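You operate a simulated robot arm through the tools that you are given. There is no shell and no other tool. Be economical: measure what you need, move in short steps, check, and stop when the job is done.

Carry out the task below with a simulated two-armed robot. There is one attempt and no reset: what you move stays moved.

TASK
Pick up the medium brown carton from the top of the wooden table with one hand, pass it to the other hand and put it on the clear end of the white table. Set down upright: brown carton.

The check looks at the end state, three seconds after you hand in, the way a careful person would. Anything else that was tipped, shoved, dropped, spilled or broken makes it a failure.

THE ROBOT
Two 7-joint arms with two-finger parallel grippers on one trunk, on a base that drives. Base frame: it is fixed to the floor where the robot stands at the start and does not move with it; the origin is under the middle of the robot, x ahead of it, y to its left, z up; the surface under the hand at the start is at about z = 850. Readings come in mm, rad, newtons and seconds.
The left shoulder is at the start at [50, 177, 1129], the right one opposite. With the tool pointing down near the work surface each hand reaches from about 220 to 700 mm from the robot's upright axis, wherever it stands, measured 20 degrees to its own side. Places, roughly: clear end of the white table [-3900, -2000, 900]. Payload 3.43 kg a hand.
The TCP of each hand is the grasp point between the finger pads, 34 mm short of the fingertips. In the tool frame z runs along the fingers and y along their closing line. Largest opening 128 mm; finger width 24, thickness 12; the body of the gripper, 48 by 130 mm, starts 96 mm behind the TCP.
Orientation is told as [roll, pitch, yaw] about the base's x, y, z axes, in that order, counted from this pose: with the fingers straight down and closing along the base's y, the tool's x points along the base's -x, its y along +y and its z along -z.

THE INTERFACE
- The arms move only by the tool send_rows. It takes "left_series", "right_series" or both (then of equal length, played together; a hand with none holds still); each is one flat list of numbers, 6 for each row, row after row: the shift along the base's x, y, z in mm, then the turn, a rotation vector about the base's x, y, z in rad. In form: [x, y, z, wx, wy, wz, x, y, z, wx, wy, wz, ...]. A call has 1 to 8 rows; each row shifts and turns the commanded pose from where the row before left it. "left_grip" and "right_grip" are, for a hand that has rows, the opening in per cent of the stroke, from 0 (shut) to 100 (fully open), set as the call begins (left out, the last holds). Rows are played at 5 a second. More than 50 mm and 0.15 rad between two rows, or a gripper value outside its range, and nothing of the call is played. A pose out of reach is approached as far as the arm can. The call stops where the force on the tool passes 40 N (or 10 N more than at its start, if that is more) or the arm is blocked; 0.2 s more then pass. The fingers move at their own pace (about 108 mm/s each) and stop on an object; they squeeze with about 26 N. The grip force told is the motor's: it shows also when the fingers shut on nothing. Time passes only in rows, and 0.2 s behind the last, so rows that do not move let the fingers close. The reply holds the time, the measured pose of the TCP, the force on the tool along the base axes, the opening and the grip force, in the units named above and with some noise, with the torque about the TCP (base axes, N m) and any sound that the robot's microphone picked up.
- Cameras (640 x 400 px; columns grow to the right, rows downward): "scene" is now at [152.1, -37.6, 1302.6]; the picture's right is [-0.42, -0.91, 0.00], its down [-0.43, 0.20, -0.88] and it looks along [0.80, -0.37, -0.47] (base axes); focal length 279 px, centre (320, 200). "left" rides on the left gripper at [76, 11, -160] in its tool frame; the picture's right is [-0.15, 0.99, 0.00], its down [-0.88, -0.13, -0.46] and it looks along [-0.45, -0.07, 0.89] (tool axes); focal length 234 px, centre (320, 200). "right" rides on the right gripper at [76, -11, -160] in its tool frame; the picture's right is [0.15, 0.99, 0.00], its down [-0.88, 0.13, -0.46] and it looks along [-0.45, 0.07, 0.89] (tool axes); focal length 234 px, centre (320, 200). There is no depth. A picture from a camera that has moved, and an enlarged one, comes with that camera's place and axes in the base frame and with its lens.
- grab_frame(camera): a new picture of that camera. It takes no simulated time.
- raise_lower(by): slides the trunk up (or, below 0, down) by that many mm; the arms and the scene camera ride with it, the base frame stays. It gives what a move gives, with no picture.
- roll_base(legs): drives the robot by 1 to 6 legs, each [ahead, turn to the left] in mm and rad, along the robot's own axes; the way and the turn of a leg run together, so that a leg with both is an arc; at most 1500 mm and 3.142 rad a leg. The arms and the cameras ride along, it lands a little off, and it stops where it bumps. It gives what a move gives.
- pan_tilt(pan, tilt): turns the head with the scene camera to pan (to the left, within 1.396 rad either way) and tilt (down, from -0.506 to 1.204), counted from straight ahead of the robot. It gives what a move gives.
- close_up(camera, box): a new picture of the part [left, top, right, bottom] of that camera's present view, enlarged. It takes no simulated time.
- close_job(): hands the job in; it is judged then, once.

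Work in short steps. Places have to be worked out from the pictures, the camera data and where the tool is seen: move nearer, look again, correct. Check each grasp and each placing, and mend what went wrong. You have 120 turns and 108 pictures in all, those below and enlarged ones among them. Open the grippers and draw the arms clear of the work before you hand the job in, unless the task says otherwise; then end with one line.

The tools are called after "Emit:" as name(argument=value, ...) on one line, values as JSON. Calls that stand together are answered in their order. send_rows: Moves the arms, as the interface text tells. Its arguments: {"type":"object","properties":{"left_series":{"type":"array","items":{"type":"number"}},"left_grip":{"type":"number"},"right_series":{"type":"array","items":{"type":"number"}},"right_grip":{"type":"number"}},"required":[]} The other tools are called the same way: raise_lower (by) slides the trunk up or down; roll_base (legs) drives the base; pan_tilt (pan, tilt) turns the head that bears the scene camera; grab_frame (camera) takes a picture; close_up (camera, box) takes an enlarged picture of a part of a camera's view; close_job () hands the job in.

At the start:

```text
time: 0.0
left_tcp_pos: [440.0, -0.5, 1081.3]
left_tcp_rot: [-0.002, 0.0, 0.001]
left_force: [0.1, -0.6, 0.0]
left_ft_torque: [0.02, -0.01, 0.0]
left_grip_width: 127.8
left_gripper_force: 0.0
right_tcp_pos: [356.6, -417.0, 1125.4]
right_tcp_rot: [0.0, 0.0, 0.0]
right_force: [-0.8, 0.3, 0.4]
right_ft_torque: [-0.01, 0.02, 0.01]
right_grip_width: 128.2
right_gripper_force: 0.1
trunk travel left (down, up): [-300.0, 101.0]
robot x, y, heading: [0.4, 3.4, -0.003]
head pan, tilt: [-0.436, 0.492]
```

scene: 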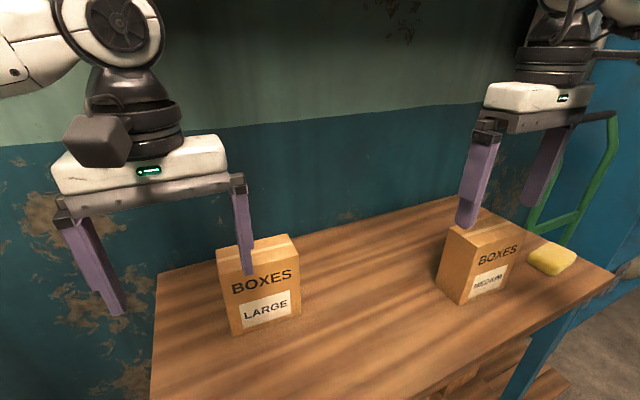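
right: 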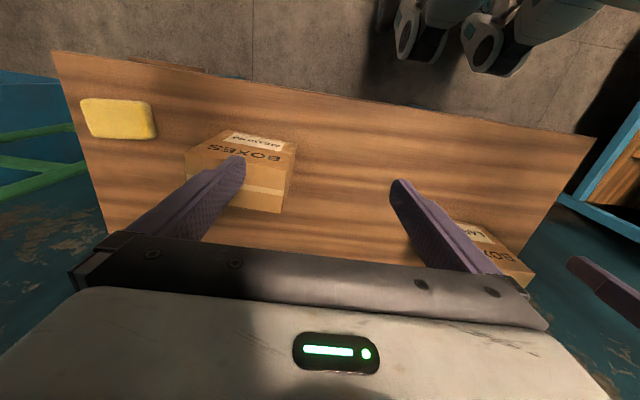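
left: 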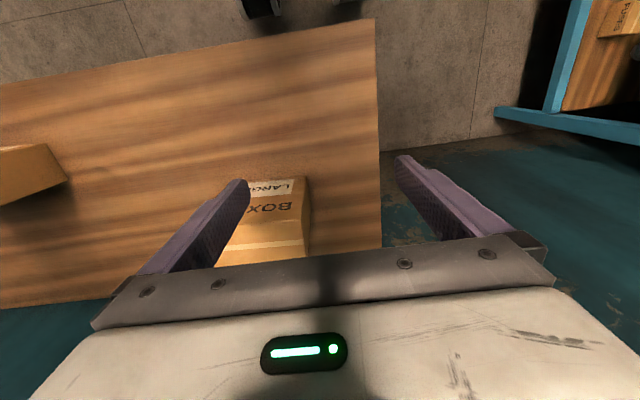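

The medium carton stands under the right hand, near a yellow sponge. I'll look closer at it to measure it.

Emit:
close_up(camera="scene", box=[400, 180, 600, 330])

Emit:
close_up(camera="right", box=[140, 90, 340, 230])

```text
2.67 times, centred on (500, 255) of scene
camera zoom: at [152.1, -37.6, 1302.6], right [-0.42, -0.91, 0.0], down [-0.43, 0.2, -0.88], along [0.8, -0.37, -0.47], focal length 744 px, centre (-160, 53)
```

zoom: 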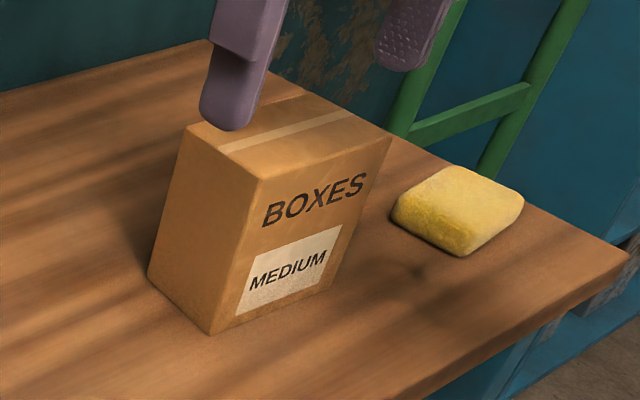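

```text
2.86 times, centred on (240, 160) of right
camera zoom: at [281.2, -428.0, 1285.1], right [-0.15, 0.99, 0.0], down [0.88, 0.13, 0.46], along [0.45, 0.07, -0.89], focal length 669 px, centre (549, 314)
```

zoom: 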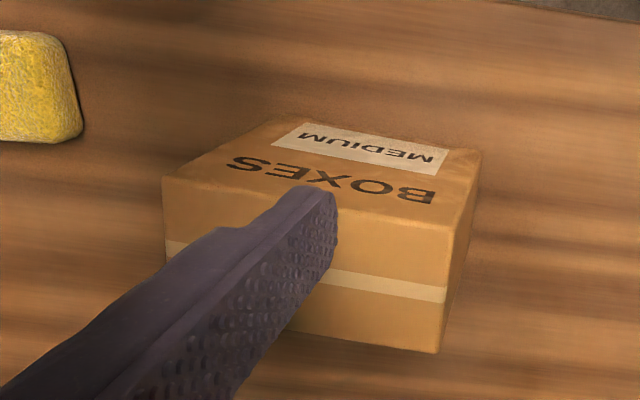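

Carton: about 68 (x) × 126 (y) × 150 mm tall, centred near (422, -519), yaw about -0.05, top near z=1000. I turn the right hand by +1.52 about z so it closes across the 68 mm side, and move it above the carton's right part.

Emit:
send_rows(right_series=[6, -11, 0, 0, 0, 0.138, 6, -11, 0, 0, 0, 0.138, 6, -11, 0, 0, 0, 0.138, 6, -11, 0, 0, 0, 0.138, 6, -11, 0, 0, 0, 0.138, 6, -11, 0, 0, 0, 0.138, 6, -11, 0, 0, 0, 0.138, 6, -11, 0, 0, 0, 0.138], right_grip=100)

Emit:
send_rows(right_series=[6, -11, 0, 0, 0, 0.138, 6, -11, 0, 0, 0, 0.138, 6, -11, 0, 0, 0, 0.138, 0, 0, 0, 0, 0, 0])

Emit:
grab_frame(camera="right")

Emit:
grab_frame(camera="scene")

```text
time: 1.8
left_tcp_pos: [440.1, -1.0, 1081.4]
left_tcp_rot: [0.0, 0.0, 0.003]
left_force: [-0.4, 0.0, -0.3]
left_ft_torque: [-0.06, 0.01, 0.01]
left_grip_width: 128.0
left_gripper_force: 0.1
right_tcp_pos: [285.4, -266.4, 1091.3]
right_tcp_rot: [0.0, 0.002, 1.102]
right_force: [-0.6, -0.3, 0.9]
right_ft_torque: [-0.01, 0.01, 0.01]
right_grip_width: 127.9
right_gripper_force: 0.1
right hand out of reach, approached as far as the arm can: row 2, 3, 4, 5, 6, 7, 8
trunk travel left (down, up): [-300.0, 101.0]
robot x, y, heading: [-6.5, 0.4, -0.002]
head pan, tilt: [-0.436, 0.492]
```

```text
time: 2.8
left_tcp_pos: [439.8, 0.2, 1081.4]
left_tcp_rot: [-0.001, 0.0, 0.002]
left_force: [-0.1, 0.4, -0.1]
left_ft_torque: [0.0, 0.03, 0.01]
left_grip_width: 127.7
left_gripper_force: 0.0
right_tcp_pos: [224.1, -207.5, 1115.7]
right_tcp_rot: [-0.001, 0.001, 1.519]
right_force: [0.3, 0.1, 0.4]
right_ft_torque: [0.0, 0.0, 0.0]
right_grip_width: 128.0
right_gripper_force: 0.1
right hand out of reach, approached as far as the arm can: row 1, 2, 3
trunk travel left (down, up): [-300.0, 101.0]
robot x, y, heading: [0.4, 1.6, -0.001]
head pan, tilt: [-0.436, 0.492]
```

```text
102 pictures are left
camera right: at [232.0, -283.6, 1275.6], right [-1.0, -0.09, 0.0], down [-0.08, 0.89, 0.45], along [-0.04, 0.45, -0.89], focal length 234 px, centre (320, 200)
```

right: 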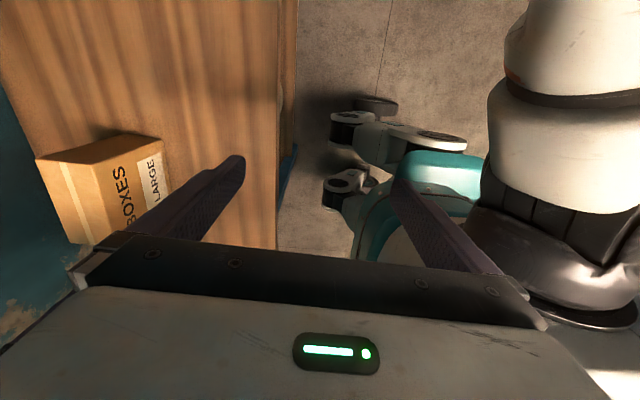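

```text
101 pictures are left
camera scene: at [152.1, -37.8, 1302.6], right [-0.42, -0.91, 0.0], down [-0.43, 0.2, -0.88], along [0.8, -0.37, -0.47], focal length 279 px, centre (320, 200)
```

scene: 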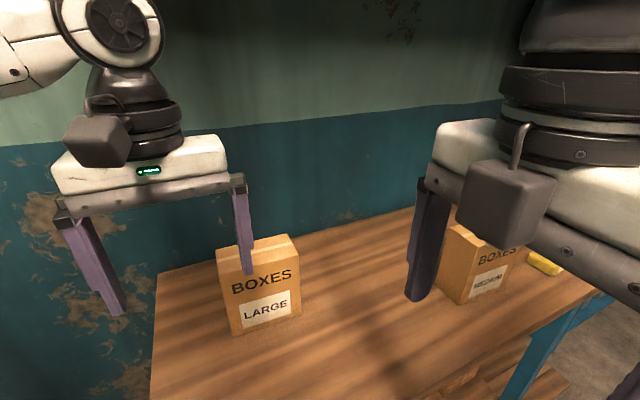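

With this yaw the right arm can't reach. I'll turn back the other way and see how it tracks.

Emit:
send_rows(right_series=[0, 0, 0, 0, 0, -0.145, 0, 0, 0, 0, 0, -0.145, 0, 0, 0, 0, 0, -0.145, 0, 0, 0, 0, 0, -0.145, 0, 0, 0, 0, 0, -0.145, 0, 0, 0, 0, 0, -0.145, 0, 0, 0, 0, 0, -0.145, 0, 0, 0, 0, 0, -0.145])

```text
time: 4.6
left_tcp_pos: [441.2, 0.0, 1081.6]
left_tcp_rot: [-0.002, 0.0, 0.002]
left_force: [0.3, -0.6, 0.8]
left_ft_torque: [-0.02, 0.0, 0.02]
left_grip_width: 128.1
left_gripper_force: 0.0
right_tcp_pos: [224.1, -207.7, 1116.8]
right_tcp_rot: [-0.002, -0.002, 0.354]
right_force: [0.6, -0.7, 0.7]
right_ft_torque: [0.04, 0.01, -0.01]
right_grip_width: 128.2
right_gripper_force: 0.0
trunk travel left (down, up): [-300.0, 101.0]
robot x, y, heading: [2.3, 1.6, -0.005]
head pan, tilt: [-0.436, 0.492]
```

The command resumes from the pose actually reached. I turn on to yaw -1.62 while going over the carton.

Emit:
send_rows(right_series=[14, -24, 1, 0, 0, -0.141, 14, -24, 1, 0, 0, -0.141, 14, -24, 1, 0, 0, -0.141, 14, -24, 1, 0, 0, -0.141, 14, -24, 1, 0, 0, -0.141, 14, -24, 1, 0, 0, -0.141, 14, -24, 1, 0, 0, -0.141])

Emit:
send_rows(right_series=[14, -24, 1, 0, 0, -0.141, 14, -24, 1, 0, 0, -0.141, 14, -24, 1, 0, 0, -0.141, 14, -24, 1, 0, 0, -0.141, 14, -24, 1, 0, 0, -0.141, 14, -24, 1, 0, 0, -0.141, 14, -24, 1, 0, 0, -0.141])

Emit:
grab_frame(camera="right")

Emit:
grab_frame(camera="scene")

```text
time: 6.2
left_tcp_pos: [441.0, 0.0, 1081.5]
left_tcp_rot: [0.0, 0.001, 0.001]
left_force: [-0.2, 0.2, -0.8]
left_ft_torque: [0.01, 0.01, 0.02]
left_grip_width: 127.7
left_gripper_force: 0.0
right_tcp_pos: [321.1, -378.2, 1127.1]
right_tcp_rot: [0.0, 0.0, -0.633]
right_force: [-0.6, 0.2, 0.2]
right_ft_torque: [0.04, 0.01, 0.02]
right_grip_width: 127.9
right_gripper_force: 0.0
trunk travel left (down, up): [-300.0, 101.0]
robot x, y, heading: [-0.7, -1.3, -0.005]
head pan, tilt: [-0.436, 0.492]
```

```text
time: 7.8
left_tcp_pos: [440.6, -0.6, 1081.3]
left_tcp_rot: [0.0, 0.002, 0.001]
left_force: [-0.4, 0.3, 0.2]
left_ft_torque: [0.01, 0.0, 0.0]
left_grip_width: 128.2
left_gripper_force: 0.1
right_tcp_pos: [418.9, -543.6, 1132.5]
right_tcp_rot: [-0.001, 0.0, -1.618]
right_force: [-0.5, -0.3, -0.4]
right_ft_torque: [-0.01, -0.01, 0.0]
right_grip_width: 128.0
right_gripper_force: 0.0
trunk travel left (down, up): [-300.0, 101.0]
robot x, y, heading: [-1.5, 2.2, 0.005]
head pan, tilt: [-0.436, 0.492]
```

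```text
100 pictures are left
camera right: at [412.8, -468.1, 1290.4], right [1.0, 0.1, 0.0], down [0.09, -0.89, 0.46], along [0.05, -0.45, -0.89], focal length 234 px, centre (320, 200)
```

right: 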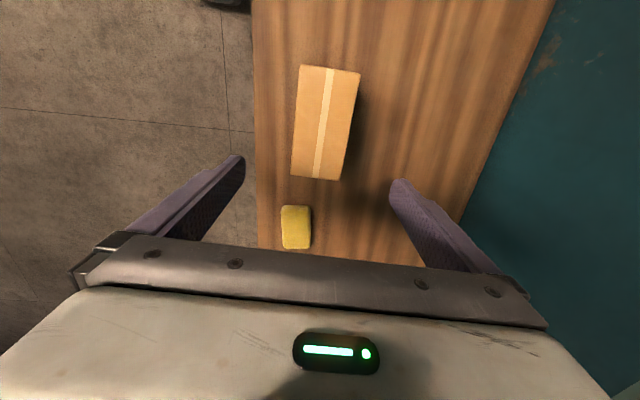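

```text
99 pictures are left
camera scene: at [152.4, -37.7, 1302.5], right [-0.42, -0.91, 0.0], down [-0.43, 0.2, -0.88], along [0.8, -0.37, -0.47], focal length 279 px, centre (320, 200)
```

scene: 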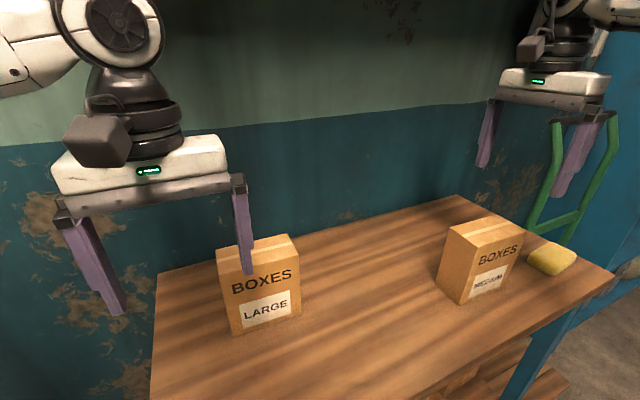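

The overhead view confirms the carton: centre (421, -518), 67 × 129 mm, yaw about -0.03. I descend so that the hand grips its right part near the top.

Emit:
send_rows(right_series=[2, -1, -40, 0, 0, 0, 0, 0, -40, 0, 0, 0, 0, 0, -40, 0, 0, 0, 0, 0, -30, 0, 0, 0, 0, 0, -20, 0, 0, 0, 0, 0, 0, 0, 0, 0])

Emit:
grab_frame(camera="right")

Emit:
grab_frame(camera="scene")

```text
time: 9.2
left_tcp_pos: [440.6, 0.2, 1081.9]
left_tcp_rot: [0.0, 0.0, 0.001]
left_force: [0.7, 0.9, 0.1]
left_ft_torque: [0.0, 0.02, -0.02]
left_grip_width: 128.0
left_gripper_force: 0.1
right_tcp_pos: [420.6, -544.9, 962.2]
right_tcp_rot: [0.001, 0.0, -1.617]
right_force: [-0.4, 0.7, 0.3]
right_ft_torque: [-0.01, 0.0, 0.01]
right_grip_width: 127.9
right_gripper_force: 0.1
trunk travel left (down, up): [-300.0, 101.0]
robot x, y, heading: [-1.2, 1.0, -0.006]
head pan, tilt: [-0.436, 0.492]
```

```text
98 pictures are left
camera right: at [414.5, -469.0, 1121.5], right [0.99, 0.1, 0.0], down [0.09, -0.89, 0.46], along [0.05, -0.45, -0.89], focal length 234 px, centre (320, 200)
```

right: 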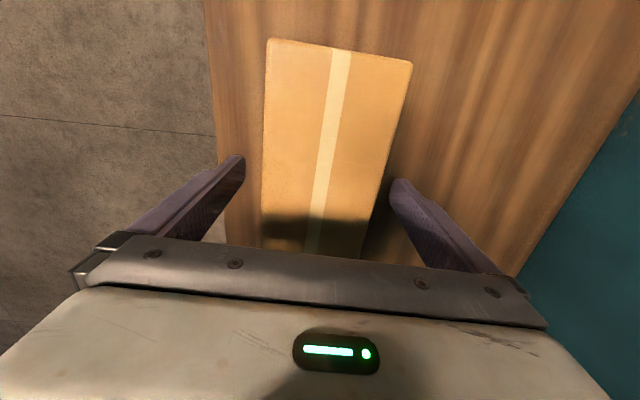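

```text
97 pictures are left
camera scene: at [152.0, -37.5, 1302.6], right [-0.42, -0.91, 0.0], down [-0.43, 0.2, -0.88], along [0.8, -0.37, -0.47], focal length 279 px, centre (320, 200)
```

scene: 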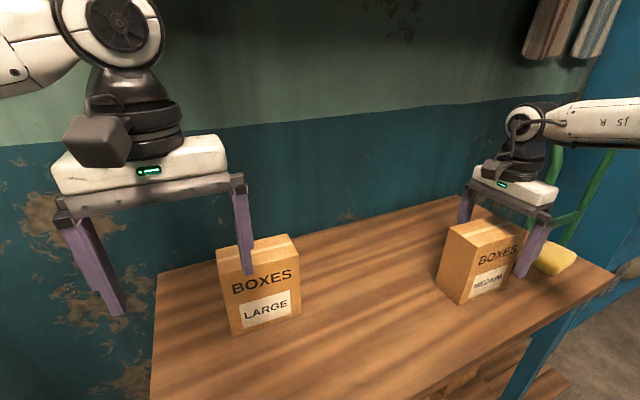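

The fingers straddle the carton clear on both sides. I close and let the grip settle.

Emit:
send_rows(right_series=[0, 0, 0, 0, 0, 0, 0, 0, 0, 0, 0, 0, 0, 0, 0, 0, 0, 0, 0, 0, 0, 0, 0, 0, 0, 0, 0, 0, 0, 0], right_grip=0)

Emit:
send_rows(right_series=[0, 0, 10, 0, 0, 0, 0, 0, 15, 0, 0, 0, 0, 0, 20, 0, 0, 0, 0, 0, 0, 0, 0, 0])

Emit:
grab_frame(camera="scene")

```text
time: 10.4
left_tcp_pos: [440.5, 0.4, 1081.5]
left_tcp_rot: [0.001, 0.001, 0.002]
left_force: [-0.7, -0.2, 0.5]
left_ft_torque: [0.0, 0.02, 0.01]
left_grip_width: 128.0
left_gripper_force: 0.1
right_tcp_pos: [421.5, -544.0, 961.8]
right_tcp_rot: [-0.002, 0.001, -1.616]
right_force: [-0.2, 0.4, 0.1]
right_ft_torque: [-0.2, 0.03, -0.07]
right_grip_width: 67.5
right_gripper_force: 26.3
trunk travel left (down, up): [-300.0, 101.0]
robot x, y, heading: [0.1, 0.8, -0.001]
head pan, tilt: [-0.436, 0.492]
```

```text
time: 11.4
left_tcp_pos: [439.9, -1.5, 1082.1]
left_tcp_rot: [0.0, 0.003, 0.002]
left_force: [0.4, -0.2, 0.4]
left_ft_torque: [0.02, 0.0, 0.03]
left_grip_width: 128.1
left_gripper_force: 0.0
right_tcp_pos: [423.0, -544.3, 1006.2]
right_tcp_rot: [0.0, 0.001, -1.616]
right_force: [-0.3, -0.4, -3.9]
right_ft_torque: [-0.1, -0.03, 0.03]
right_grip_width: 67.8
right_gripper_force: 26.5
trunk travel left (down, up): [-300.0, 101.0]
robot x, y, heading: [2.7, -0.1, -0.001]
head pan, tilt: [-0.436, 0.492]
```

```text
96 pictures are left
camera scene: at [152.4, -38.1, 1302.5], right [-0.42, -0.91, 0.0], down [-0.43, 0.2, -0.88], along [0.8, -0.37, -0.47], focal length 279 px, centre (320, 200)
```

scene: 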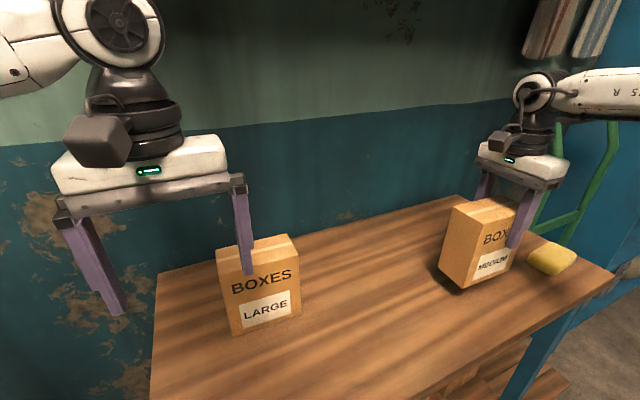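

Lifted cleanly: weight about 0.4 kg, still level. I raise it above everything else, then back away from the table.

Emit:
send_rows(right_series=[0, 0, 30, 0, 0, 0, 0, 0, 30, 0, 0, 0, 0, 0, 30, 0, 0, 0, 0, 0, 30, 0, 0, 0])

Emit:
roll_base(legs=[[-600, 0]])

Emit:
pan_tilt(pan=-1.39, tilt=0.3)

Emit:
grab_frame(camera="scene")

```text
time: 12.4
left_tcp_pos: [440.0, -0.4, 1081.4]
left_tcp_rot: [0.001, 0.001, 0.002]
left_force: [-0.5, 0.9, 0.2]
left_ft_torque: [0.0, 0.01, 0.01]
left_grip_width: 128.3
left_gripper_force: 0.0
right_tcp_pos: [421.7, -543.4, 1125.8]
right_tcp_rot: [0.001, 0.0, -1.616]
right_force: [-0.2, 0.3, -4.9]
right_ft_torque: [-0.14, 0.01, -0.01]
right_grip_width: 67.9
right_gripper_force: 26.0
trunk travel left (down, up): [-300.0, 101.0]
robot x, y, heading: [-1.9, 1.6, 0.001]
head pan, tilt: [-0.436, 0.492]
```

```text
time: 15.8
left_tcp_pos: [-152.4, 1.3, 1081.9]
left_tcp_rot: [-0.001, 0.0, 0.015]
left_force: [-0.3, -0.2, -0.7]
left_ft_torque: [0.01, 0.02, 0.0]
left_grip_width: 128.2
left_gripper_force: 0.1
right_tcp_pos: [-163.7, -541.2, 1124.6]
right_tcp_rot: [-0.001, 0.002, -1.6]
right_force: [0.1, 0.3, -4.0]
right_ft_torque: [-0.13, -0.01, -0.01]
right_grip_width: 67.8
right_gripper_force: 26.4
trunk travel left (down, up): [-300.0, 101.0]
robot x, y, heading: [-591.4, -1.3, 0.015]
head pan, tilt: [-0.436, 0.492]
```

```text
time: 17.0
left_tcp_pos: [-153.1, 2.3, 1082.5]
left_tcp_rot: [-0.001, 0.001, 0.016]
left_force: [-0.5, -0.4, -0.6]
left_ft_torque: [0.02, -0.02, -0.02]
left_grip_width: 128.2
left_gripper_force: 0.0
right_tcp_pos: [-163.9, -541.2, 1125.4]
right_tcp_rot: [0.0, 0.001, -1.601]
right_force: [-0.2, -0.4, -4.8]
right_ft_torque: [-0.1, 0.0, 0.0]
right_grip_width: 67.9
right_gripper_force: 25.8
trunk travel left (down, up): [-300.0, 101.0]
robot x, y, heading: [-593.4, -5.8, 0.017]
head pan, tilt: [-1.389, 0.3]
```

```text
95 pictures are left
camera scene: at [-504.7, -94.4, 1320.3], right [-0.98, -0.2, 0.0], down [-0.06, 0.29, -0.96], along [0.19, -0.94, -0.3], focal length 279 px, centre (320, 200)
```

scene: 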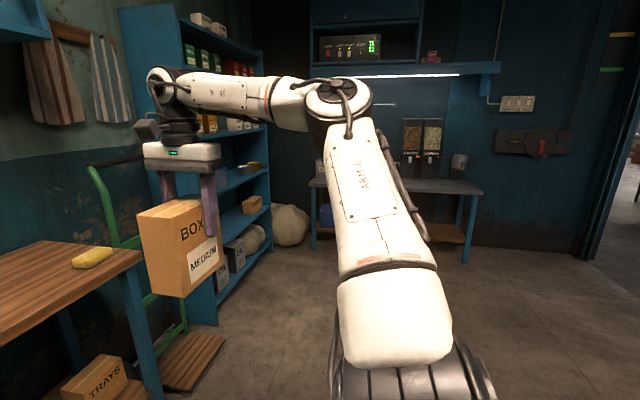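

The area here is clear, so I'll hand over here. First the left hand moves aside and pitches so its fingers point forward and down (about 35° below horizontal).

Emit:
send_rows(left_series=[-20, 33, 0, 0, -0.137, 0, -20, 33, 0, 0, -0.137, 0, -20, 33, 0, 0, -0.137, 0, -20, 33, 0, 0, -0.137, 0, -20, 33, 0, 0, -0.137, 0, -20, 33, 0, 0, -0.137, 0, -20, 33, 0, 0, -0.137, 0], left_grip=100)

```text
time: 18.6
left_tcp_pos: [-215.3, 211.1, 1171.6]
left_tcp_rot: [-0.024, -0.958, 0.028]
left_force: [-0.4, 0.0, 0.1]
left_ft_torque: [-0.01, -0.01, -0.01]
left_grip_width: 128.1
left_gripper_force: 0.0
left hand out of reach, approached as far as the arm can: row 5, 6, 7
right_tcp_pos: [-163.9, -542.2, 1126.1]
right_tcp_rot: [-0.001, 0.001, -1.602]
right_force: [-0.1, -0.1, -4.0]
right_ft_torque: [-0.09, -0.04, 0.01]
right_grip_width: 68.1
right_gripper_force: 26.4
trunk travel left (down, up): [-300.0, 101.0]
robot x, y, heading: [-592.6, -3.1, 0.018]
head pan, tilt: [-1.389, 0.3]
```

The left hand is clear at rel (377, 214). Now the right hand brings the carton to the front centre, turning it so the free end faces the robot.

Emit:
send_rows(right_series=[8.5, 44.7, 0, 0, 0, 0.133, 8.5, 44.7, 0, 0, 0, 0.133, 8.5, 44.7, 0, 0, 0, 0.133, 8.5, 44.7, 0, 0, 0, 0.133, 8.5, 44.7, 0, 0, 0, 0.133, 8.5, 44.7, 0, 0, 0, 0.133])

Emit:
send_rows(right_series=[8.5, 44.7, 0, 0, 0, 0.133, 8.5, 44.7, 0, 0, 0, 0.133, 8.5, 44.7, 0, 0, 0, 0.133, 8.5, 44.7, 0, 0, 0, 0.133, 8.5, 44.7, 0, 0, 0, 0.133, 8.5, 44.7, 0, 0, 0, 0.133])

Emit:
pan_tilt(pan=0, tilt=0.6)

Emit:
grab_frame(camera="scene")

Emit:
grab_frame(camera="left")

Emit:
grab_frame(camera="right")

```text
time: 20.0
left_tcp_pos: [-214.6, 210.5, 1170.1]
left_tcp_rot: [-0.023, -0.955, 0.029]
left_force: [-0.2, 0.0, -0.6]
left_ft_torque: [-0.01, 0.03, 0.04]
left_grip_width: 127.9
left_gripper_force: 0.0
right_tcp_pos: [-111.9, -270.9, 1125.1]
right_tcp_rot: [0.0, 0.001, -0.802]
right_force: [0.0, 0.4, -4.2]
right_ft_torque: [-0.08, -0.05, 0.01]
right_grip_width: 67.9
right_gripper_force: 26.0
trunk travel left (down, up): [-300.0, 101.0]
robot x, y, heading: [-593.6, -1.9, 0.019]
head pan, tilt: [-1.389, 0.3]
```

```text
time: 21.4
left_tcp_pos: [-214.8, 210.7, 1170.5]
left_tcp_rot: [-0.022, -0.956, 0.03]
left_force: [0.4, -0.4, -0.3]
left_ft_torque: [0.0, 0.04, 0.01]
left_grip_width: 128.1
left_gripper_force: 0.0
right_tcp_pos: [-127.9, -188.1, 1159.4]
right_tcp_rot: [0.002, 0.0, -0.002]
right_force: [0.6, -1.0, -5.2]
right_ft_torque: [0.03, -0.12, 0.0]
right_grip_width: 67.8
right_gripper_force: 25.5
right hand out of reach, approached as far as the arm can: row 2, 3, 4, 5, 6
trunk travel left (down, up): [-300.0, 101.0]
robot x, y, heading: [-591.7, -6.3, 0.019]
head pan, tilt: [-1.389, 0.3]
```

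```text
time: 22.9
left_tcp_pos: [-215.6, 210.1, 1171.4]
left_tcp_rot: [-0.024, -0.957, 0.028]
left_force: [-0.1, 0.0, -0.4]
left_ft_torque: [-0.03, -0.03, -0.03]
left_grip_width: 128.0
left_gripper_force: 0.1
right_tcp_pos: [-126.9, -187.5, 1157.8]
right_tcp_rot: [0.003, 0.001, -0.004]
right_force: [0.5, 0.9, -4.1]
right_ft_torque: [-0.01, -0.07, 0.01]
right_grip_width: 68.0
right_gripper_force: 26.6
trunk travel left (down, up): [-300.0, 101.0]
robot x, y, heading: [-595.6, -2.7, 0.02]
head pan, tilt: [0.0, 0.6]
```

```text
94 pictures are left
camera scene: at [-434.7, -1.3, 1292.9], right [0.01, -1.0, 0.0], down [-0.57, -0.01, -0.82], along [0.82, 0.01, -0.57], focal length 279 px, centre (320, 200)
```

scene: 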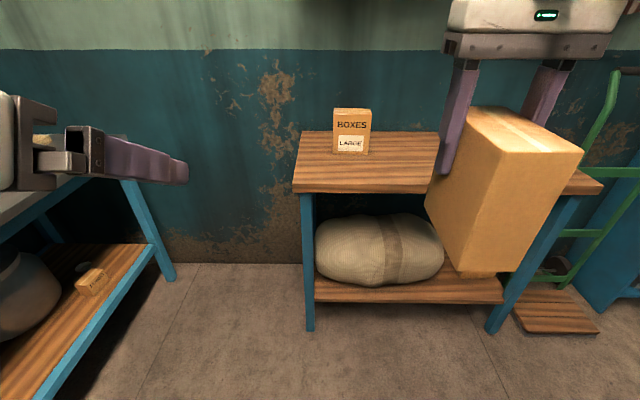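

```text
93 pictures are left
camera left: at [-388.4, 219.8, 1201.4], right [0.07, 0.99, 0.11], down [0.14, -0.12, 0.98], along [0.99, -0.06, -0.14], focal length 234 px, centre (320, 200)
```

left: 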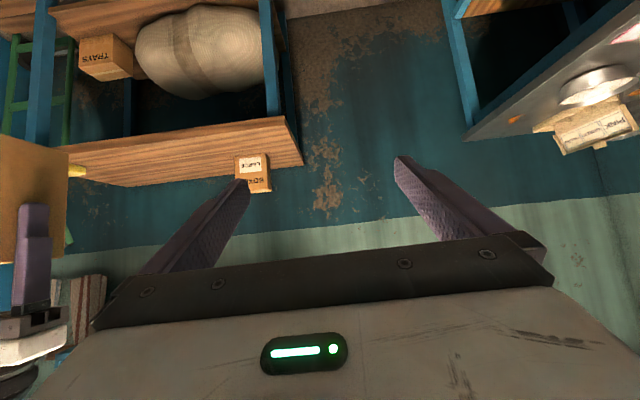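

```text
92 pictures are left
camera right: at [-202.9, -198.7, 1317.3], right [-0.14, 0.99, 0.0], down [0.88, 0.12, 0.46], along [0.45, 0.07, -0.89], focal length 234 px, centre (320, 200)
```

right: 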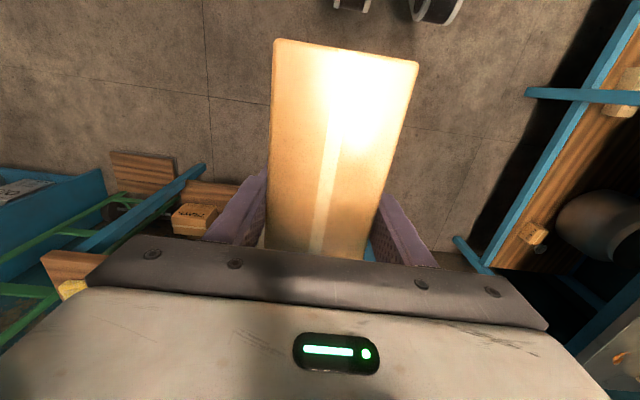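

The carton hangs level; the right arm's reach to the left is limited at yaw 0. I turn it to yaw -0.6, so its free end points toward the left arm, and bring it further inward.

Emit:
send_rows(right_series=[3, 8, -4, 0, 0, -0.12, 3, 8, -6, 0, 0, -0.12, 3, 15, -6, 0, 0, -0.12, 3, 17, -6, 0, 0, -0.12, 3, 17, -6, 0, 0, -0.12])

Emit:
send_rows(left_series=[0, 0, -10, 0, 0, -0.12, 0, 0, -10, 0, 0, -0.12, 0, 0, -10, 0, 0, -0.12, 0, 0, -10, 0, 0, -0.12, 0, 0, -10, 0, 0, -0.12])

Emit:
grab_frame(camera="left")

Emit:
grab_frame(camera="scene")

```text
time: 24.1
left_tcp_pos: [-214.6, 210.5, 1171.8]
left_tcp_rot: [-0.023, -0.957, 0.028]
left_force: [-0.3, -0.2, -0.5]
left_ft_torque: [0.03, 0.01, 0.03]
left_grip_width: 128.2
left_gripper_force: 0.0
right_tcp_pos: [-137.9, -170.8, 1145.3]
right_tcp_rot: [0.001, 0.0, -0.611]
right_force: [-0.3, 1.0, -4.3]
right_ft_torque: [-0.07, -0.12, -0.01]
right_grip_width: 68.2
right_gripper_force: 25.5
right hand out of reach, approached as far as the arm can: row 1, 2, 3, 4, 5
trunk travel left (down, up): [-300.0, 101.0]
robot x, y, heading: [-596.4, -4.7, 0.017]
head pan, tilt: [0.0, 0.6]
```

```text
time: 25.3
left_tcp_pos: [-206.3, 210.2, 1131.3]
left_tcp_rot: [-0.025, -0.961, -0.573]
left_force: [-1.2, -0.9, 0.0]
left_ft_torque: [0.0, -0.03, 0.0]
left_grip_width: 128.1
left_gripper_force: 0.1
left hand out of reach, approached as far as the arm can: row 1, 2
right_tcp_pos: [-138.3, -172.1, 1143.9]
right_tcp_rot: [0.001, -0.001, -0.609]
right_force: [-0.4, -0.8, -4.4]
right_ft_torque: [-0.04, -0.07, 0.01]
right_grip_width: 68.0
right_gripper_force: 25.4
trunk travel left (down, up): [-300.0, 101.0]
robot x, y, heading: [-590.3, -6.4, 0.017]
head pan, tilt: [0.0, 0.6]
```

```text
91 pictures are left
camera left: at [-344.6, 315.5, 1160.9], right [0.62, 0.78, 0.11], down [0.04, -0.17, 0.98], along [0.78, -0.61, -0.14], focal length 234 px, centre (320, 200)
```

left: 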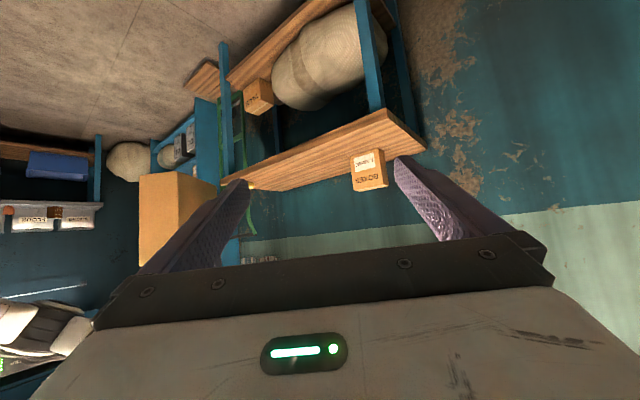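

```text
90 pictures are left
camera scene: at [-434.8, -1.1, 1292.9], right [0.02, -1.0, 0.0], down [-0.57, -0.01, -0.82], along [0.82, 0.01, -0.57], focal length 279 px, centre (320, 200)
```

scene: 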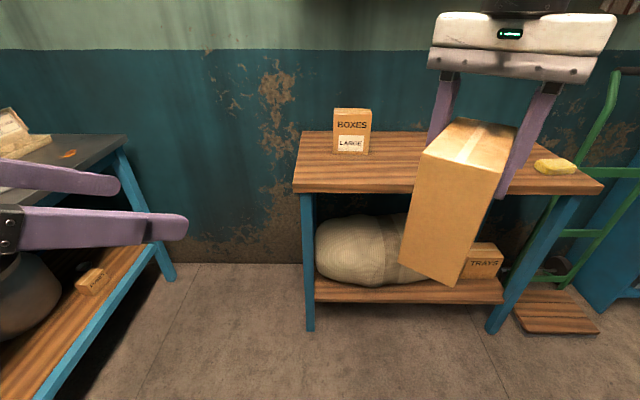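

Lower should give the right arm more inward reach. I lower it and move it left a bit.

Emit:
send_rows(right_series=[0, 0, -40, 0, 0, 0, 5, 20, -30, 0, 0, 0, 5, 30, -20, 0, 0, 0, 5, 30, 0, 0, 0, 0])

```text
time: 26.3
left_tcp_pos: [-206.8, 209.8, 1130.3]
left_tcp_rot: [-0.024, -0.957, -0.572]
left_force: [-0.6, -1.2, -0.4]
left_ft_torque: [0.0, 0.01, -0.02]
left_grip_width: 128.0
left_gripper_force: 0.0
right_tcp_pos: [-145.6, -136.5, 1061.0]
right_tcp_rot: [0.003, 0.001, -0.606]
right_force: [0.0, 0.2, -4.6]
right_ft_torque: [-0.07, -0.06, 0.01]
right_grip_width: 67.8
right_gripper_force: 26.2
right hand out of reach, approached as far as the arm can: row 3, 4
trunk travel left (down, up): [-300.0, 101.0]
robot x, y, heading: [-591.7, -1.4, 0.017]
head pan, tilt: [0.0, 0.6]
```

I test whether the right hand can go further forward here, giving the left arm more room.

Emit:
send_rows(right_series=[25, 0, 0, 0, 0, 0, 25, 0, 0, 0, 0, 0, 25, 5, 0, 0, 0, 0, 25, 5, 0, 0, 0, 0])

```text
time: 27.3
left_tcp_pos: [-208.4, 209.0, 1131.0]
left_tcp_rot: [-0.024, -0.958, -0.57]
left_force: [0.7, -0.3, 0.8]
left_ft_torque: [0.03, 0.0, 0.03]
left_grip_width: 127.9
left_gripper_force: 0.1
right_tcp_pos: [-138.5, -143.7, 1066.9]
right_tcp_rot: [0.002, 0.001, -0.607]
right_force: [-0.9, -0.5, -4.9]
right_ft_torque: [-0.07, -0.08, -0.01]
right_grip_width: 68.0
right_gripper_force: 25.6
right hand out of reach, approached as far as the arm can: row 1, 2, 3, 4
trunk travel left (down, up): [-300.0, 101.0]
robot x, y, heading: [-596.4, -3.2, 0.017]
head pan, tilt: [0.0, 0.6]
```

That looks like a far-reach limit caused by the height of the hand. I lower further and move forward and left.

Emit:
send_rows(right_series=[0, 0, -40, 0, 0, 0, 0, 0, -40, 0, 0, 0, 15, 15, -40, 0, 0, 0, 15, 15, 0, 0, 0, 0, 15, 20, 0, 0, 0, 0, 15, 20, 0, 0, 0, 0])

Emit:
grab_frame(camera="scene")

```text
time: 28.7
left_tcp_pos: [-205.8, 209.1, 1130.5]
left_tcp_rot: [-0.026, -0.959, -0.57]
left_force: [0.8, -0.1, -0.3]
left_ft_torque: [-0.01, 0.0, -0.02]
left_grip_width: 127.6
left_gripper_force: 0.0
right_tcp_pos: [-126.6, -144.3, 953.6]
right_tcp_rot: [-0.001, 0.0, -0.605]
right_force: [-0.2, 0.4, -4.6]
right_ft_torque: [-0.09, -0.07, -0.01]
right_grip_width: 67.9
right_gripper_force: 25.5
right hand out of reach, approached as far as the arm can: row 3, 4, 5, 6
trunk travel left (down, up): [-300.0, 101.0]
robot x, y, heading: [-592.7, -6.1, 0.016]
head pan, tilt: [0.0, 0.6]
```

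```text
89 pictures are left
camera scene: at [-434.6, -1.2, 1292.9], right [0.02, -1.0, 0.0], down [-0.57, -0.01, -0.82], along [0.82, 0.01, -0.57], focal length 279 px, centre (320, 200)
```

scene: 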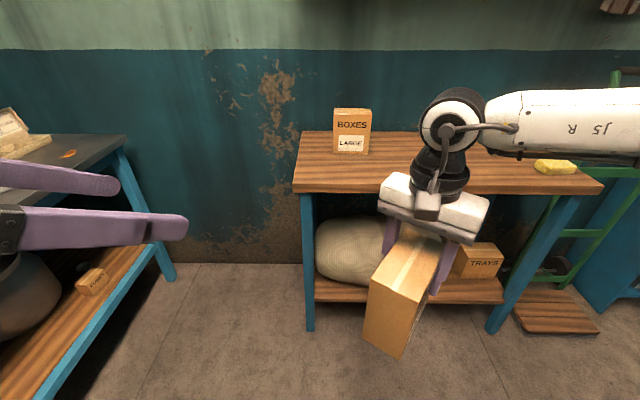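

The limit seems tied to wrist yaw. I turn the carton further (to yaw about -1.2), so the left hand can come in nearly sideways, and raise it a bit; the left hand turns likewise.

Emit:
send_rows(right_series=[0, 0, 16, 0, 0, -0.12, 0, 0, 16, 0, 0, -0.12, 0, 5, 16, 0, 0, -0.12, 0, 10, 16, 0, 0, -0.12, 0, 15, 16, 0, 0, -0.12])

Emit:
send_rows(left_series=[0, 0, -10, 0, 0, -0.126, 0, 0, -10, 0, 0, -0.126, 0, 0, -10, 0, 0, -0.126, 0, 0, -10, 0, 0, -0.126, 0, 0, -10, 0, 0, -0.126])

Emit:
grab_frame(camera="scene")

Emit:
grab_frame(camera="left")

```text
time: 29.9
left_tcp_pos: [-206.6, 209.1, 1130.2]
left_tcp_rot: [-0.025, -0.958, -0.571]
left_force: [-0.4, 0.0, -0.1]
left_ft_torque: [0.01, 0.04, 0.0]
left_grip_width: 127.7
left_gripper_force: 0.0
right_tcp_pos: [-139.8, -134.5, 1033.3]
right_tcp_rot: [0.003, 0.001, -1.208]
right_force: [-0.6, -0.4, -5.0]
right_ft_torque: [-0.12, -0.04, -0.01]
right_grip_width: 67.9
right_gripper_force: 26.5
right hand out of reach, approached as far as the arm can: row 4, 5
trunk travel left (down, up): [-300.0, 101.0]
robot x, y, heading: [-594.3, -6.2, 0.015]
head pan, tilt: [0.0, 0.6]
```

```text
time: 31.1
left_tcp_pos: [-206.1, 208.6, 1080.2]
left_tcp_rot: [-0.025, -0.959, -1.201]
left_force: [-0.4, -1.4, 0.4]
left_ft_torque: [0.0, -0.03, -0.01]
left_grip_width: 128.2
left_gripper_force: 0.1
right_tcp_pos: [-139.1, -135.6, 1033.4]
right_tcp_rot: [0.0, 0.002, -1.205]
right_force: [0.4, 0.0, -4.7]
right_ft_torque: [-0.13, -0.03, 0.03]
right_grip_width: 67.8
right_gripper_force: 26.0
trunk travel left (down, up): [-300.0, 101.0]
robot x, y, heading: [-593.0, -2.0, 0.016]
head pan, tilt: [0.0, 0.6]
```

```text
88 pictures are left
camera scene: at [-434.4, -1.1, 1292.8], right [0.02, -1.0, 0.0], down [-0.57, -0.01, -0.82], along [0.82, 0.01, -0.57], focal length 279 px, centre (320, 200)
```

scene: 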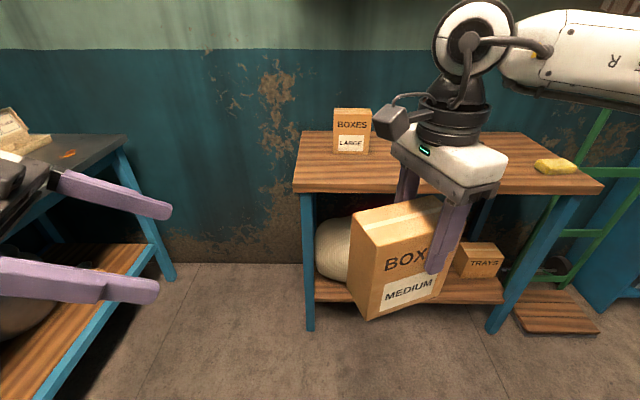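

```text
87 pictures are left
camera left: at [-254.5, 376.6, 1110.2], right [0.96, 0.26, 0.1], down [-0.06, -0.16, 0.98], along [0.27, -0.95, -0.14], focal length 234 px, centre (320, 200)
```

left: 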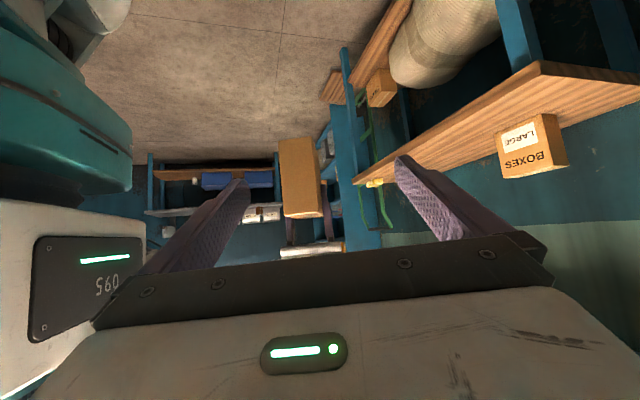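

Both are aligned now (carton yaw ≈ -1.206, left yaw ≈ -1.20). I move the left hand to a pre-grasp pose about 100 mm back along its fingers from the carton's free lower end.

Emit:
send_rows(left_series=[0, -40, 0, 0, 0, 0, 4, -44, -6, 0, 0, 0, 5, -44, -11, 0, 0, 0, 5, -45, -11, 0, 0, 0, 5, -45, -11, 0, 0, 0], left_grip=100)

Emit:
grab_frame(camera="scene")

Emit:
grab_frame(camera="left")

Emit:
grab_frame(camera="right")

```text
time: 32.3
left_tcp_pos: [-187.2, -11.6, 1041.5]
left_tcp_rot: [-0.025, -0.959, -1.202]
left_force: [0.3, -0.4, 0.8]
left_ft_torque: [0.03, -0.02, 0.01]
left_grip_width: 127.7
left_gripper_force: 0.1
right_tcp_pos: [-138.3, -135.5, 1033.7]
right_tcp_rot: [0.001, 0.003, -1.206]
right_force: [-0.7, -0.2, -4.6]
right_ft_torque: [-0.12, -0.04, -0.02]
right_grip_width: 67.9
right_gripper_force: 26.1
trunk travel left (down, up): [-300.0, 101.0]
robot x, y, heading: [-593.3, -4.7, 0.014]
head pan, tilt: [0.0, 0.6]
```

```text
86 pictures are left
camera scene: at [-434.4, -1.8, 1292.8], right [0.02, -1.0, 0.0], down [-0.57, -0.01, -0.82], along [0.82, 0.01, -0.57], focal length 279 px, centre (320, 200)
```

scene: 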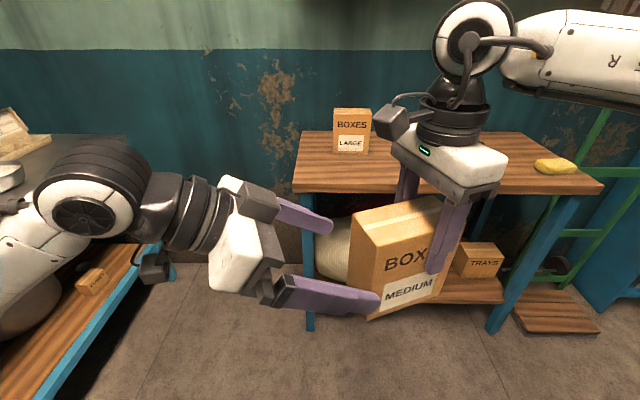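

```text
85 pictures are left
camera left: at [-236.3, 155.8, 1071.2], right [0.96, 0.26, 0.11], down [-0.06, -0.17, 0.98], along [0.27, -0.95, -0.14], focal length 234 px, centre (320, 200)
```

left: 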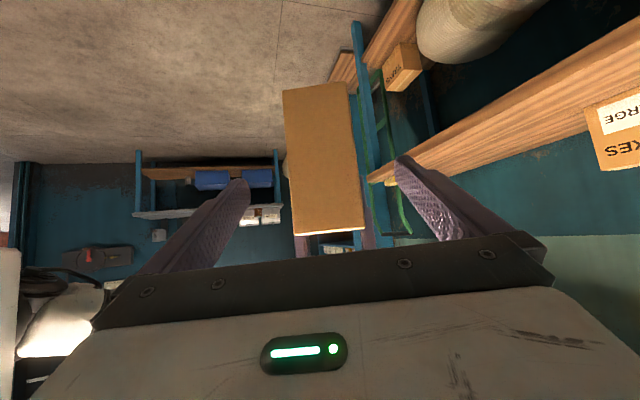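

```text
84 pictures are left
camera right: at [-175.6, -70.1, 1192.6], right [0.87, 0.49, 0.0], down [0.44, -0.78, 0.45], along [0.22, -0.39, -0.89], focal length 234 px, centre (320, 200)
```

right: 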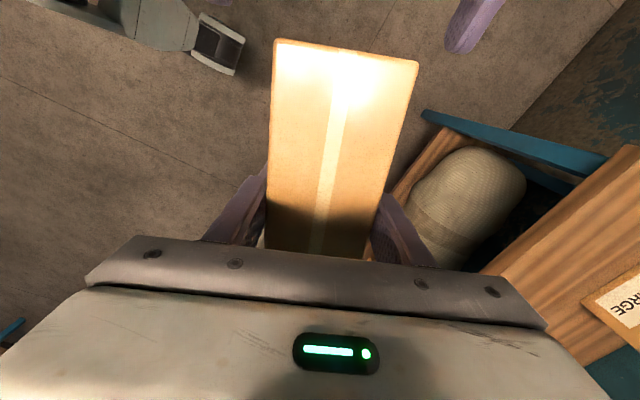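

The left fingers straddle the near end symmetrically. I advance 100 mm along the finger direction.

Emit:
send_rows(left_series=[7.3, -18.7, -14.6, 0, 0, 0, 7.3, -18.7, -14.6, 0, 0, 0, 7.3, -18.7, -14.6, 0, 0, 0, 7.3, -18.7, -14.6, 0, 0, 0])

Emit:
grab_frame(camera="scene")

Emit:
grab_frame(camera="left")

```text
time: 33.3
left_tcp_pos: [-158.6, -84.5, 982.1]
left_tcp_rot: [-0.026, -0.959, -1.201]
left_force: [0.4, -0.3, -0.6]
left_ft_torque: [-0.03, 0.01, 0.03]
left_grip_width: 128.0
left_gripper_force: 0.1
right_tcp_pos: [-139.4, -135.0, 1033.7]
right_tcp_rot: [0.004, 0.002, -1.206]
right_force: [-0.3, 0.3, -4.6]
right_ft_torque: [-0.08, -0.04, 0.02]
right_grip_width: 67.9
right_gripper_force: 25.9
trunk travel left (down, up): [-300.0, 101.0]
robot x, y, heading: [-593.7, -4.4, 0.016]
head pan, tilt: [0.0, 0.6]
```

```text
83 pictures are left
camera scene: at [-434.6, -1.4, 1292.9], right [0.02, -1.0, 0.0], down [-0.57, -0.01, -0.82], along [0.82, 0.01, -0.57], focal length 279 px, centre (320, 200)
```

scene: 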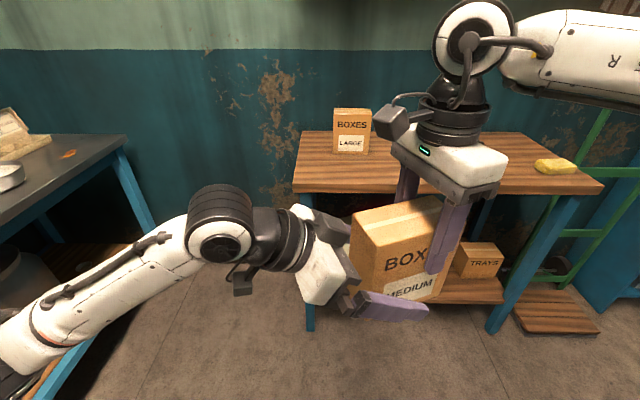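

```text
82 pictures are left
camera left: at [-206.4, 83.1, 1012.3], right [0.96, 0.26, 0.11], down [-0.06, -0.17, 0.98], along [0.27, -0.95, -0.14], focal length 234 px, centre (320, 200)
```

left: 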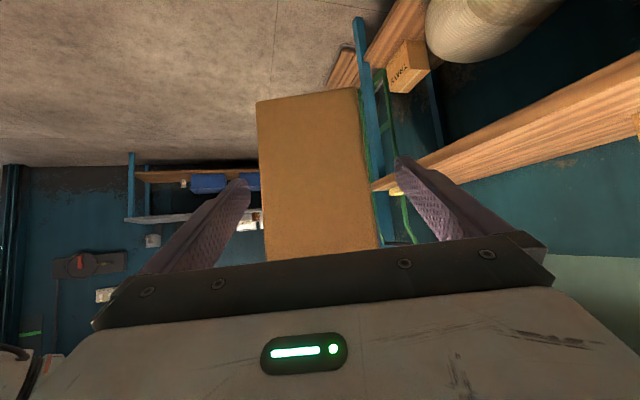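

Placed as planned; I close the left hand on the carton while the right still holds it.

Emit:
send_rows(left_series=[0, 0, 0, 0, 0, 0, 0, 0, 0, 0, 0, 0, 0, 0, 0, 0, 0, 0, 0, 0, 0, 0, 0, 0, 0, 0, 0, 0, 0, 0], left_grip=0)

Emit:
grab_frame(camera="scene")

```text
time: 34.5
left_tcp_pos: [-159.1, -83.4, 982.6]
left_tcp_rot: [-0.022, -0.957, -1.204]
left_force: [-4.6, -0.3, 0.9]
left_ft_torque: [0.04, -1.78, 0.89]
left_grip_width: 68.9
left_gripper_force: 26.4
right_tcp_pos: [-139.4, -135.7, 1033.9]
right_tcp_rot: [0.004, 0.005, -1.206]
right_force: [4.9, 1.1, -2.3]
right_ft_torque: [-0.01, 1.57, -1.13]
right_grip_width: 67.8
right_gripper_force: 26.4
trunk travel left (down, up): [-300.0, 101.0]
robot x, y, heading: [-593.2, -4.5, 0.019]
head pan, tilt: [0.0, 0.6]
```

```text
81 pictures are left
camera scene: at [-434.7, -1.2, 1292.9], right [0.02, -1.0, 0.0], down [-0.57, -0.01, -0.82], along [0.82, 0.01, -0.57], focal length 279 px, centre (320, 200)
```

scene: 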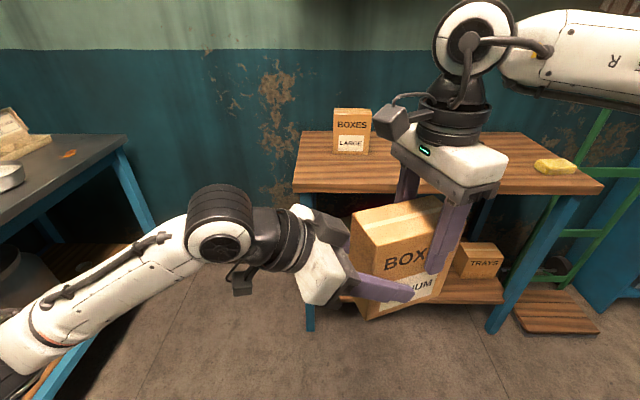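

Both grip firmly. I open the right hand, then draw it up and away.

Emit:
send_rows(right_series=[0, 0, 0, 0, 0, 0, 0, 0, 0, 0, 0, 0, 0, 0, 0, 0, 0, 0], right_grip=100)

Emit:
grab_frame(camera="scene")

Emit:
send_rows(right_series=[0, 0, 25, 0, 0, 0, 0, 0, 30, 0, 0, 0, 0, 0, 30, 0, 0, 0, 0, -30, 20, 0, 0, 0, 0, -40, 0, 0, 0, 0, 0, -40, 0, 0, 0, 0, 0, -40, 0, 0, 0, 0])

Emit:
grab_frame(camera="scene")

```text
time: 35.3
left_tcp_pos: [-157.4, -84.1, 982.4]
left_tcp_rot: [-0.026, -0.957, -1.202]
left_force: [-0.3, 0.3, -0.4]
left_ft_torque: [0.15, 0.03, 0.03]
left_grip_width: 67.9
left_gripper_force: 26.4
right_tcp_pos: [-137.3, -135.0, 1033.8]
right_tcp_rot: [0.001, 0.003, -1.204]
right_force: [-0.6, 0.0, 0.0]
right_ft_torque: [0.02, -0.02, 0.01]
right_grip_width: 128.0
right_gripper_force: 0.1
trunk travel left (down, up): [-300.0, 101.0]
robot x, y, heading: [-595.8, -3.6, 0.016]
head pan, tilt: [0.0, 0.6]
```

```text
80 pictures are left
camera scene: at [-434.7, -1.2, 1292.9], right [0.02, -1.0, 0.0], down [-0.57, -0.01, -0.82], along [0.82, 0.01, -0.57], focal length 279 px, centre (320, 200)
```

scene: 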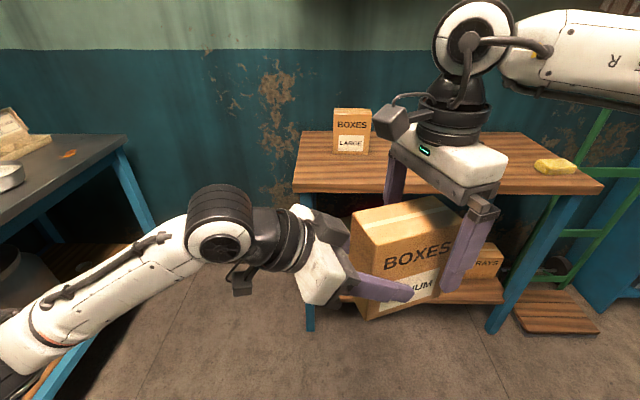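

```text
time: 36.9
left_tcp_pos: [-158.6, -83.2, 982.0]
left_tcp_rot: [-0.024, -0.958, -1.202]
left_force: [0.1, -0.8, -1.0]
left_ft_torque: [0.1, 0.06, -0.01]
left_grip_width: 67.9
left_gripper_force: 25.9
right_tcp_pos: [-139.3, -297.7, 1107.4]
right_tcp_rot: [-0.001, 0.002, -1.206]
right_force: [-0.4, -0.8, 0.1]
right_ft_torque: [0.03, 0.01, 0.03]
right_grip_width: 127.9
right_gripper_force: 0.1
right hand out of reach, approached as far as the arm can: row 1, 2, 3
trunk travel left (down, up): [-300.0, 101.0]
robot x, y, heading: [-593.7, -2.9, 0.015]
head pan, tilt: [0.0, 0.6]
```

```text
79 pictures are left
camera scene: at [-434.8, -1.7, 1292.9], right [0.02, -1.0, 0.0], down [-0.56, -0.01, -0.82], along [0.82, 0.01, -0.57], focal length 279 px, centre (320, 200)
```

scene: 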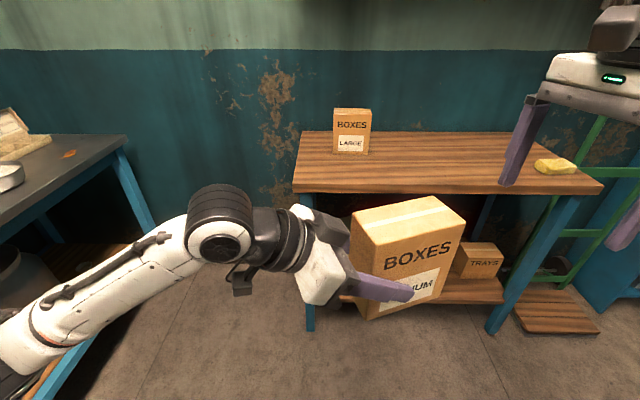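

The left hand holds the carton alone, level. Now I turn the robot to the right in steps to look toward the white table.

Emit:
send_rows(left_series=[0, 0, 15, 0, 0, 0, 0, 0, 15, 0, 0, 0, 0, 0, 0, 0, 0, 0])

Emit:
roll_base(legs=[[0, -1.3]])

Emit:
pan_tilt(pan=-1.2, tilt=0.35)

Emit:
grab_frame(camera="scene")

```text
time: 37.7
left_tcp_pos: [-160.0, -84.6, 1011.7]
left_tcp_rot: [-0.024, -0.958, -1.2]
left_force: [-0.4, 0.2, -4.7]
left_ft_torque: [0.16, 0.03, -0.01]
left_grip_width: 68.1
left_gripper_force: 25.7
right_tcp_pos: [-138.4, -296.5, 1107.2]
right_tcp_rot: [-0.001, -0.001, -1.205]
right_force: [0.9, 0.2, -0.2]
right_ft_torque: [-0.02, 0.01, 0.0]
right_grip_width: 127.9
right_gripper_force: 0.1
trunk travel left (down, up): [-300.0, 101.0]
robot x, y, heading: [-592.9, -4.7, 0.017]
head pan, tilt: [0.0, 0.6]
```

```text
time: 41.3
left_tcp_pos: [-554.8, -443.4, 1012.3]
left_tcp_rot: [-0.024, -0.958, -2.503]
left_force: [0.4, 0.2, -4.5]
left_ft_torque: [0.08, -0.14, -0.01]
left_grip_width: 67.8
left_gripper_force: 26.0
right_tcp_pos: [-754.0, -520.4, 1108.2]
right_tcp_rot: [0.001, 0.0, -2.508]
right_force: [-0.6, 0.4, 0.3]
right_ft_torque: [0.01, 0.0, -0.02]
right_grip_width: 128.2
right_gripper_force: 0.1
trunk travel left (down, up): [-300.0, 101.0]
robot x, y, heading: [-589.3, -3.4, -1.283]
head pan, tilt: [0.0, 0.6]
```

```text
time: 42.7
left_tcp_pos: [-555.2, -443.2, 1010.5]
left_tcp_rot: [-0.024, -0.954, -2.501]
left_force: [-0.1, 0.0, -3.4]
left_ft_torque: [0.09, -0.08, 0.02]
left_grip_width: 67.8
left_gripper_force: 26.1
right_tcp_pos: [-754.5, -519.2, 1109.6]
right_tcp_rot: [0.0, 0.001, -2.507]
right_force: [-0.8, 0.1, 0.2]
right_ft_torque: [0.0, -0.03, -0.01]
right_grip_width: 128.0
right_gripper_force: 0.1
trunk travel left (down, up): [-300.0, 101.0]
robot x, y, heading: [-591.0, -1.5, -1.291]
head pan, tilt: [-1.201, 0.351]
```

```text
78 pictures are left
camera scene: at [-647.5, -127.9, 1315.6], right [-0.61, 0.79, 0.0], down [0.27, 0.21, -0.94], along [-0.74, -0.57, -0.34], focal length 279 px, centre (320, 200)
```

scene: 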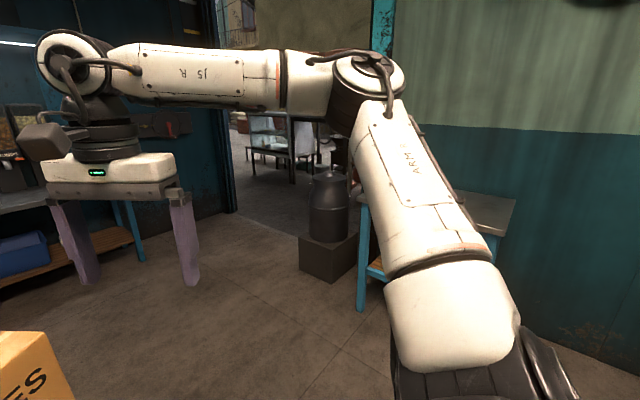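

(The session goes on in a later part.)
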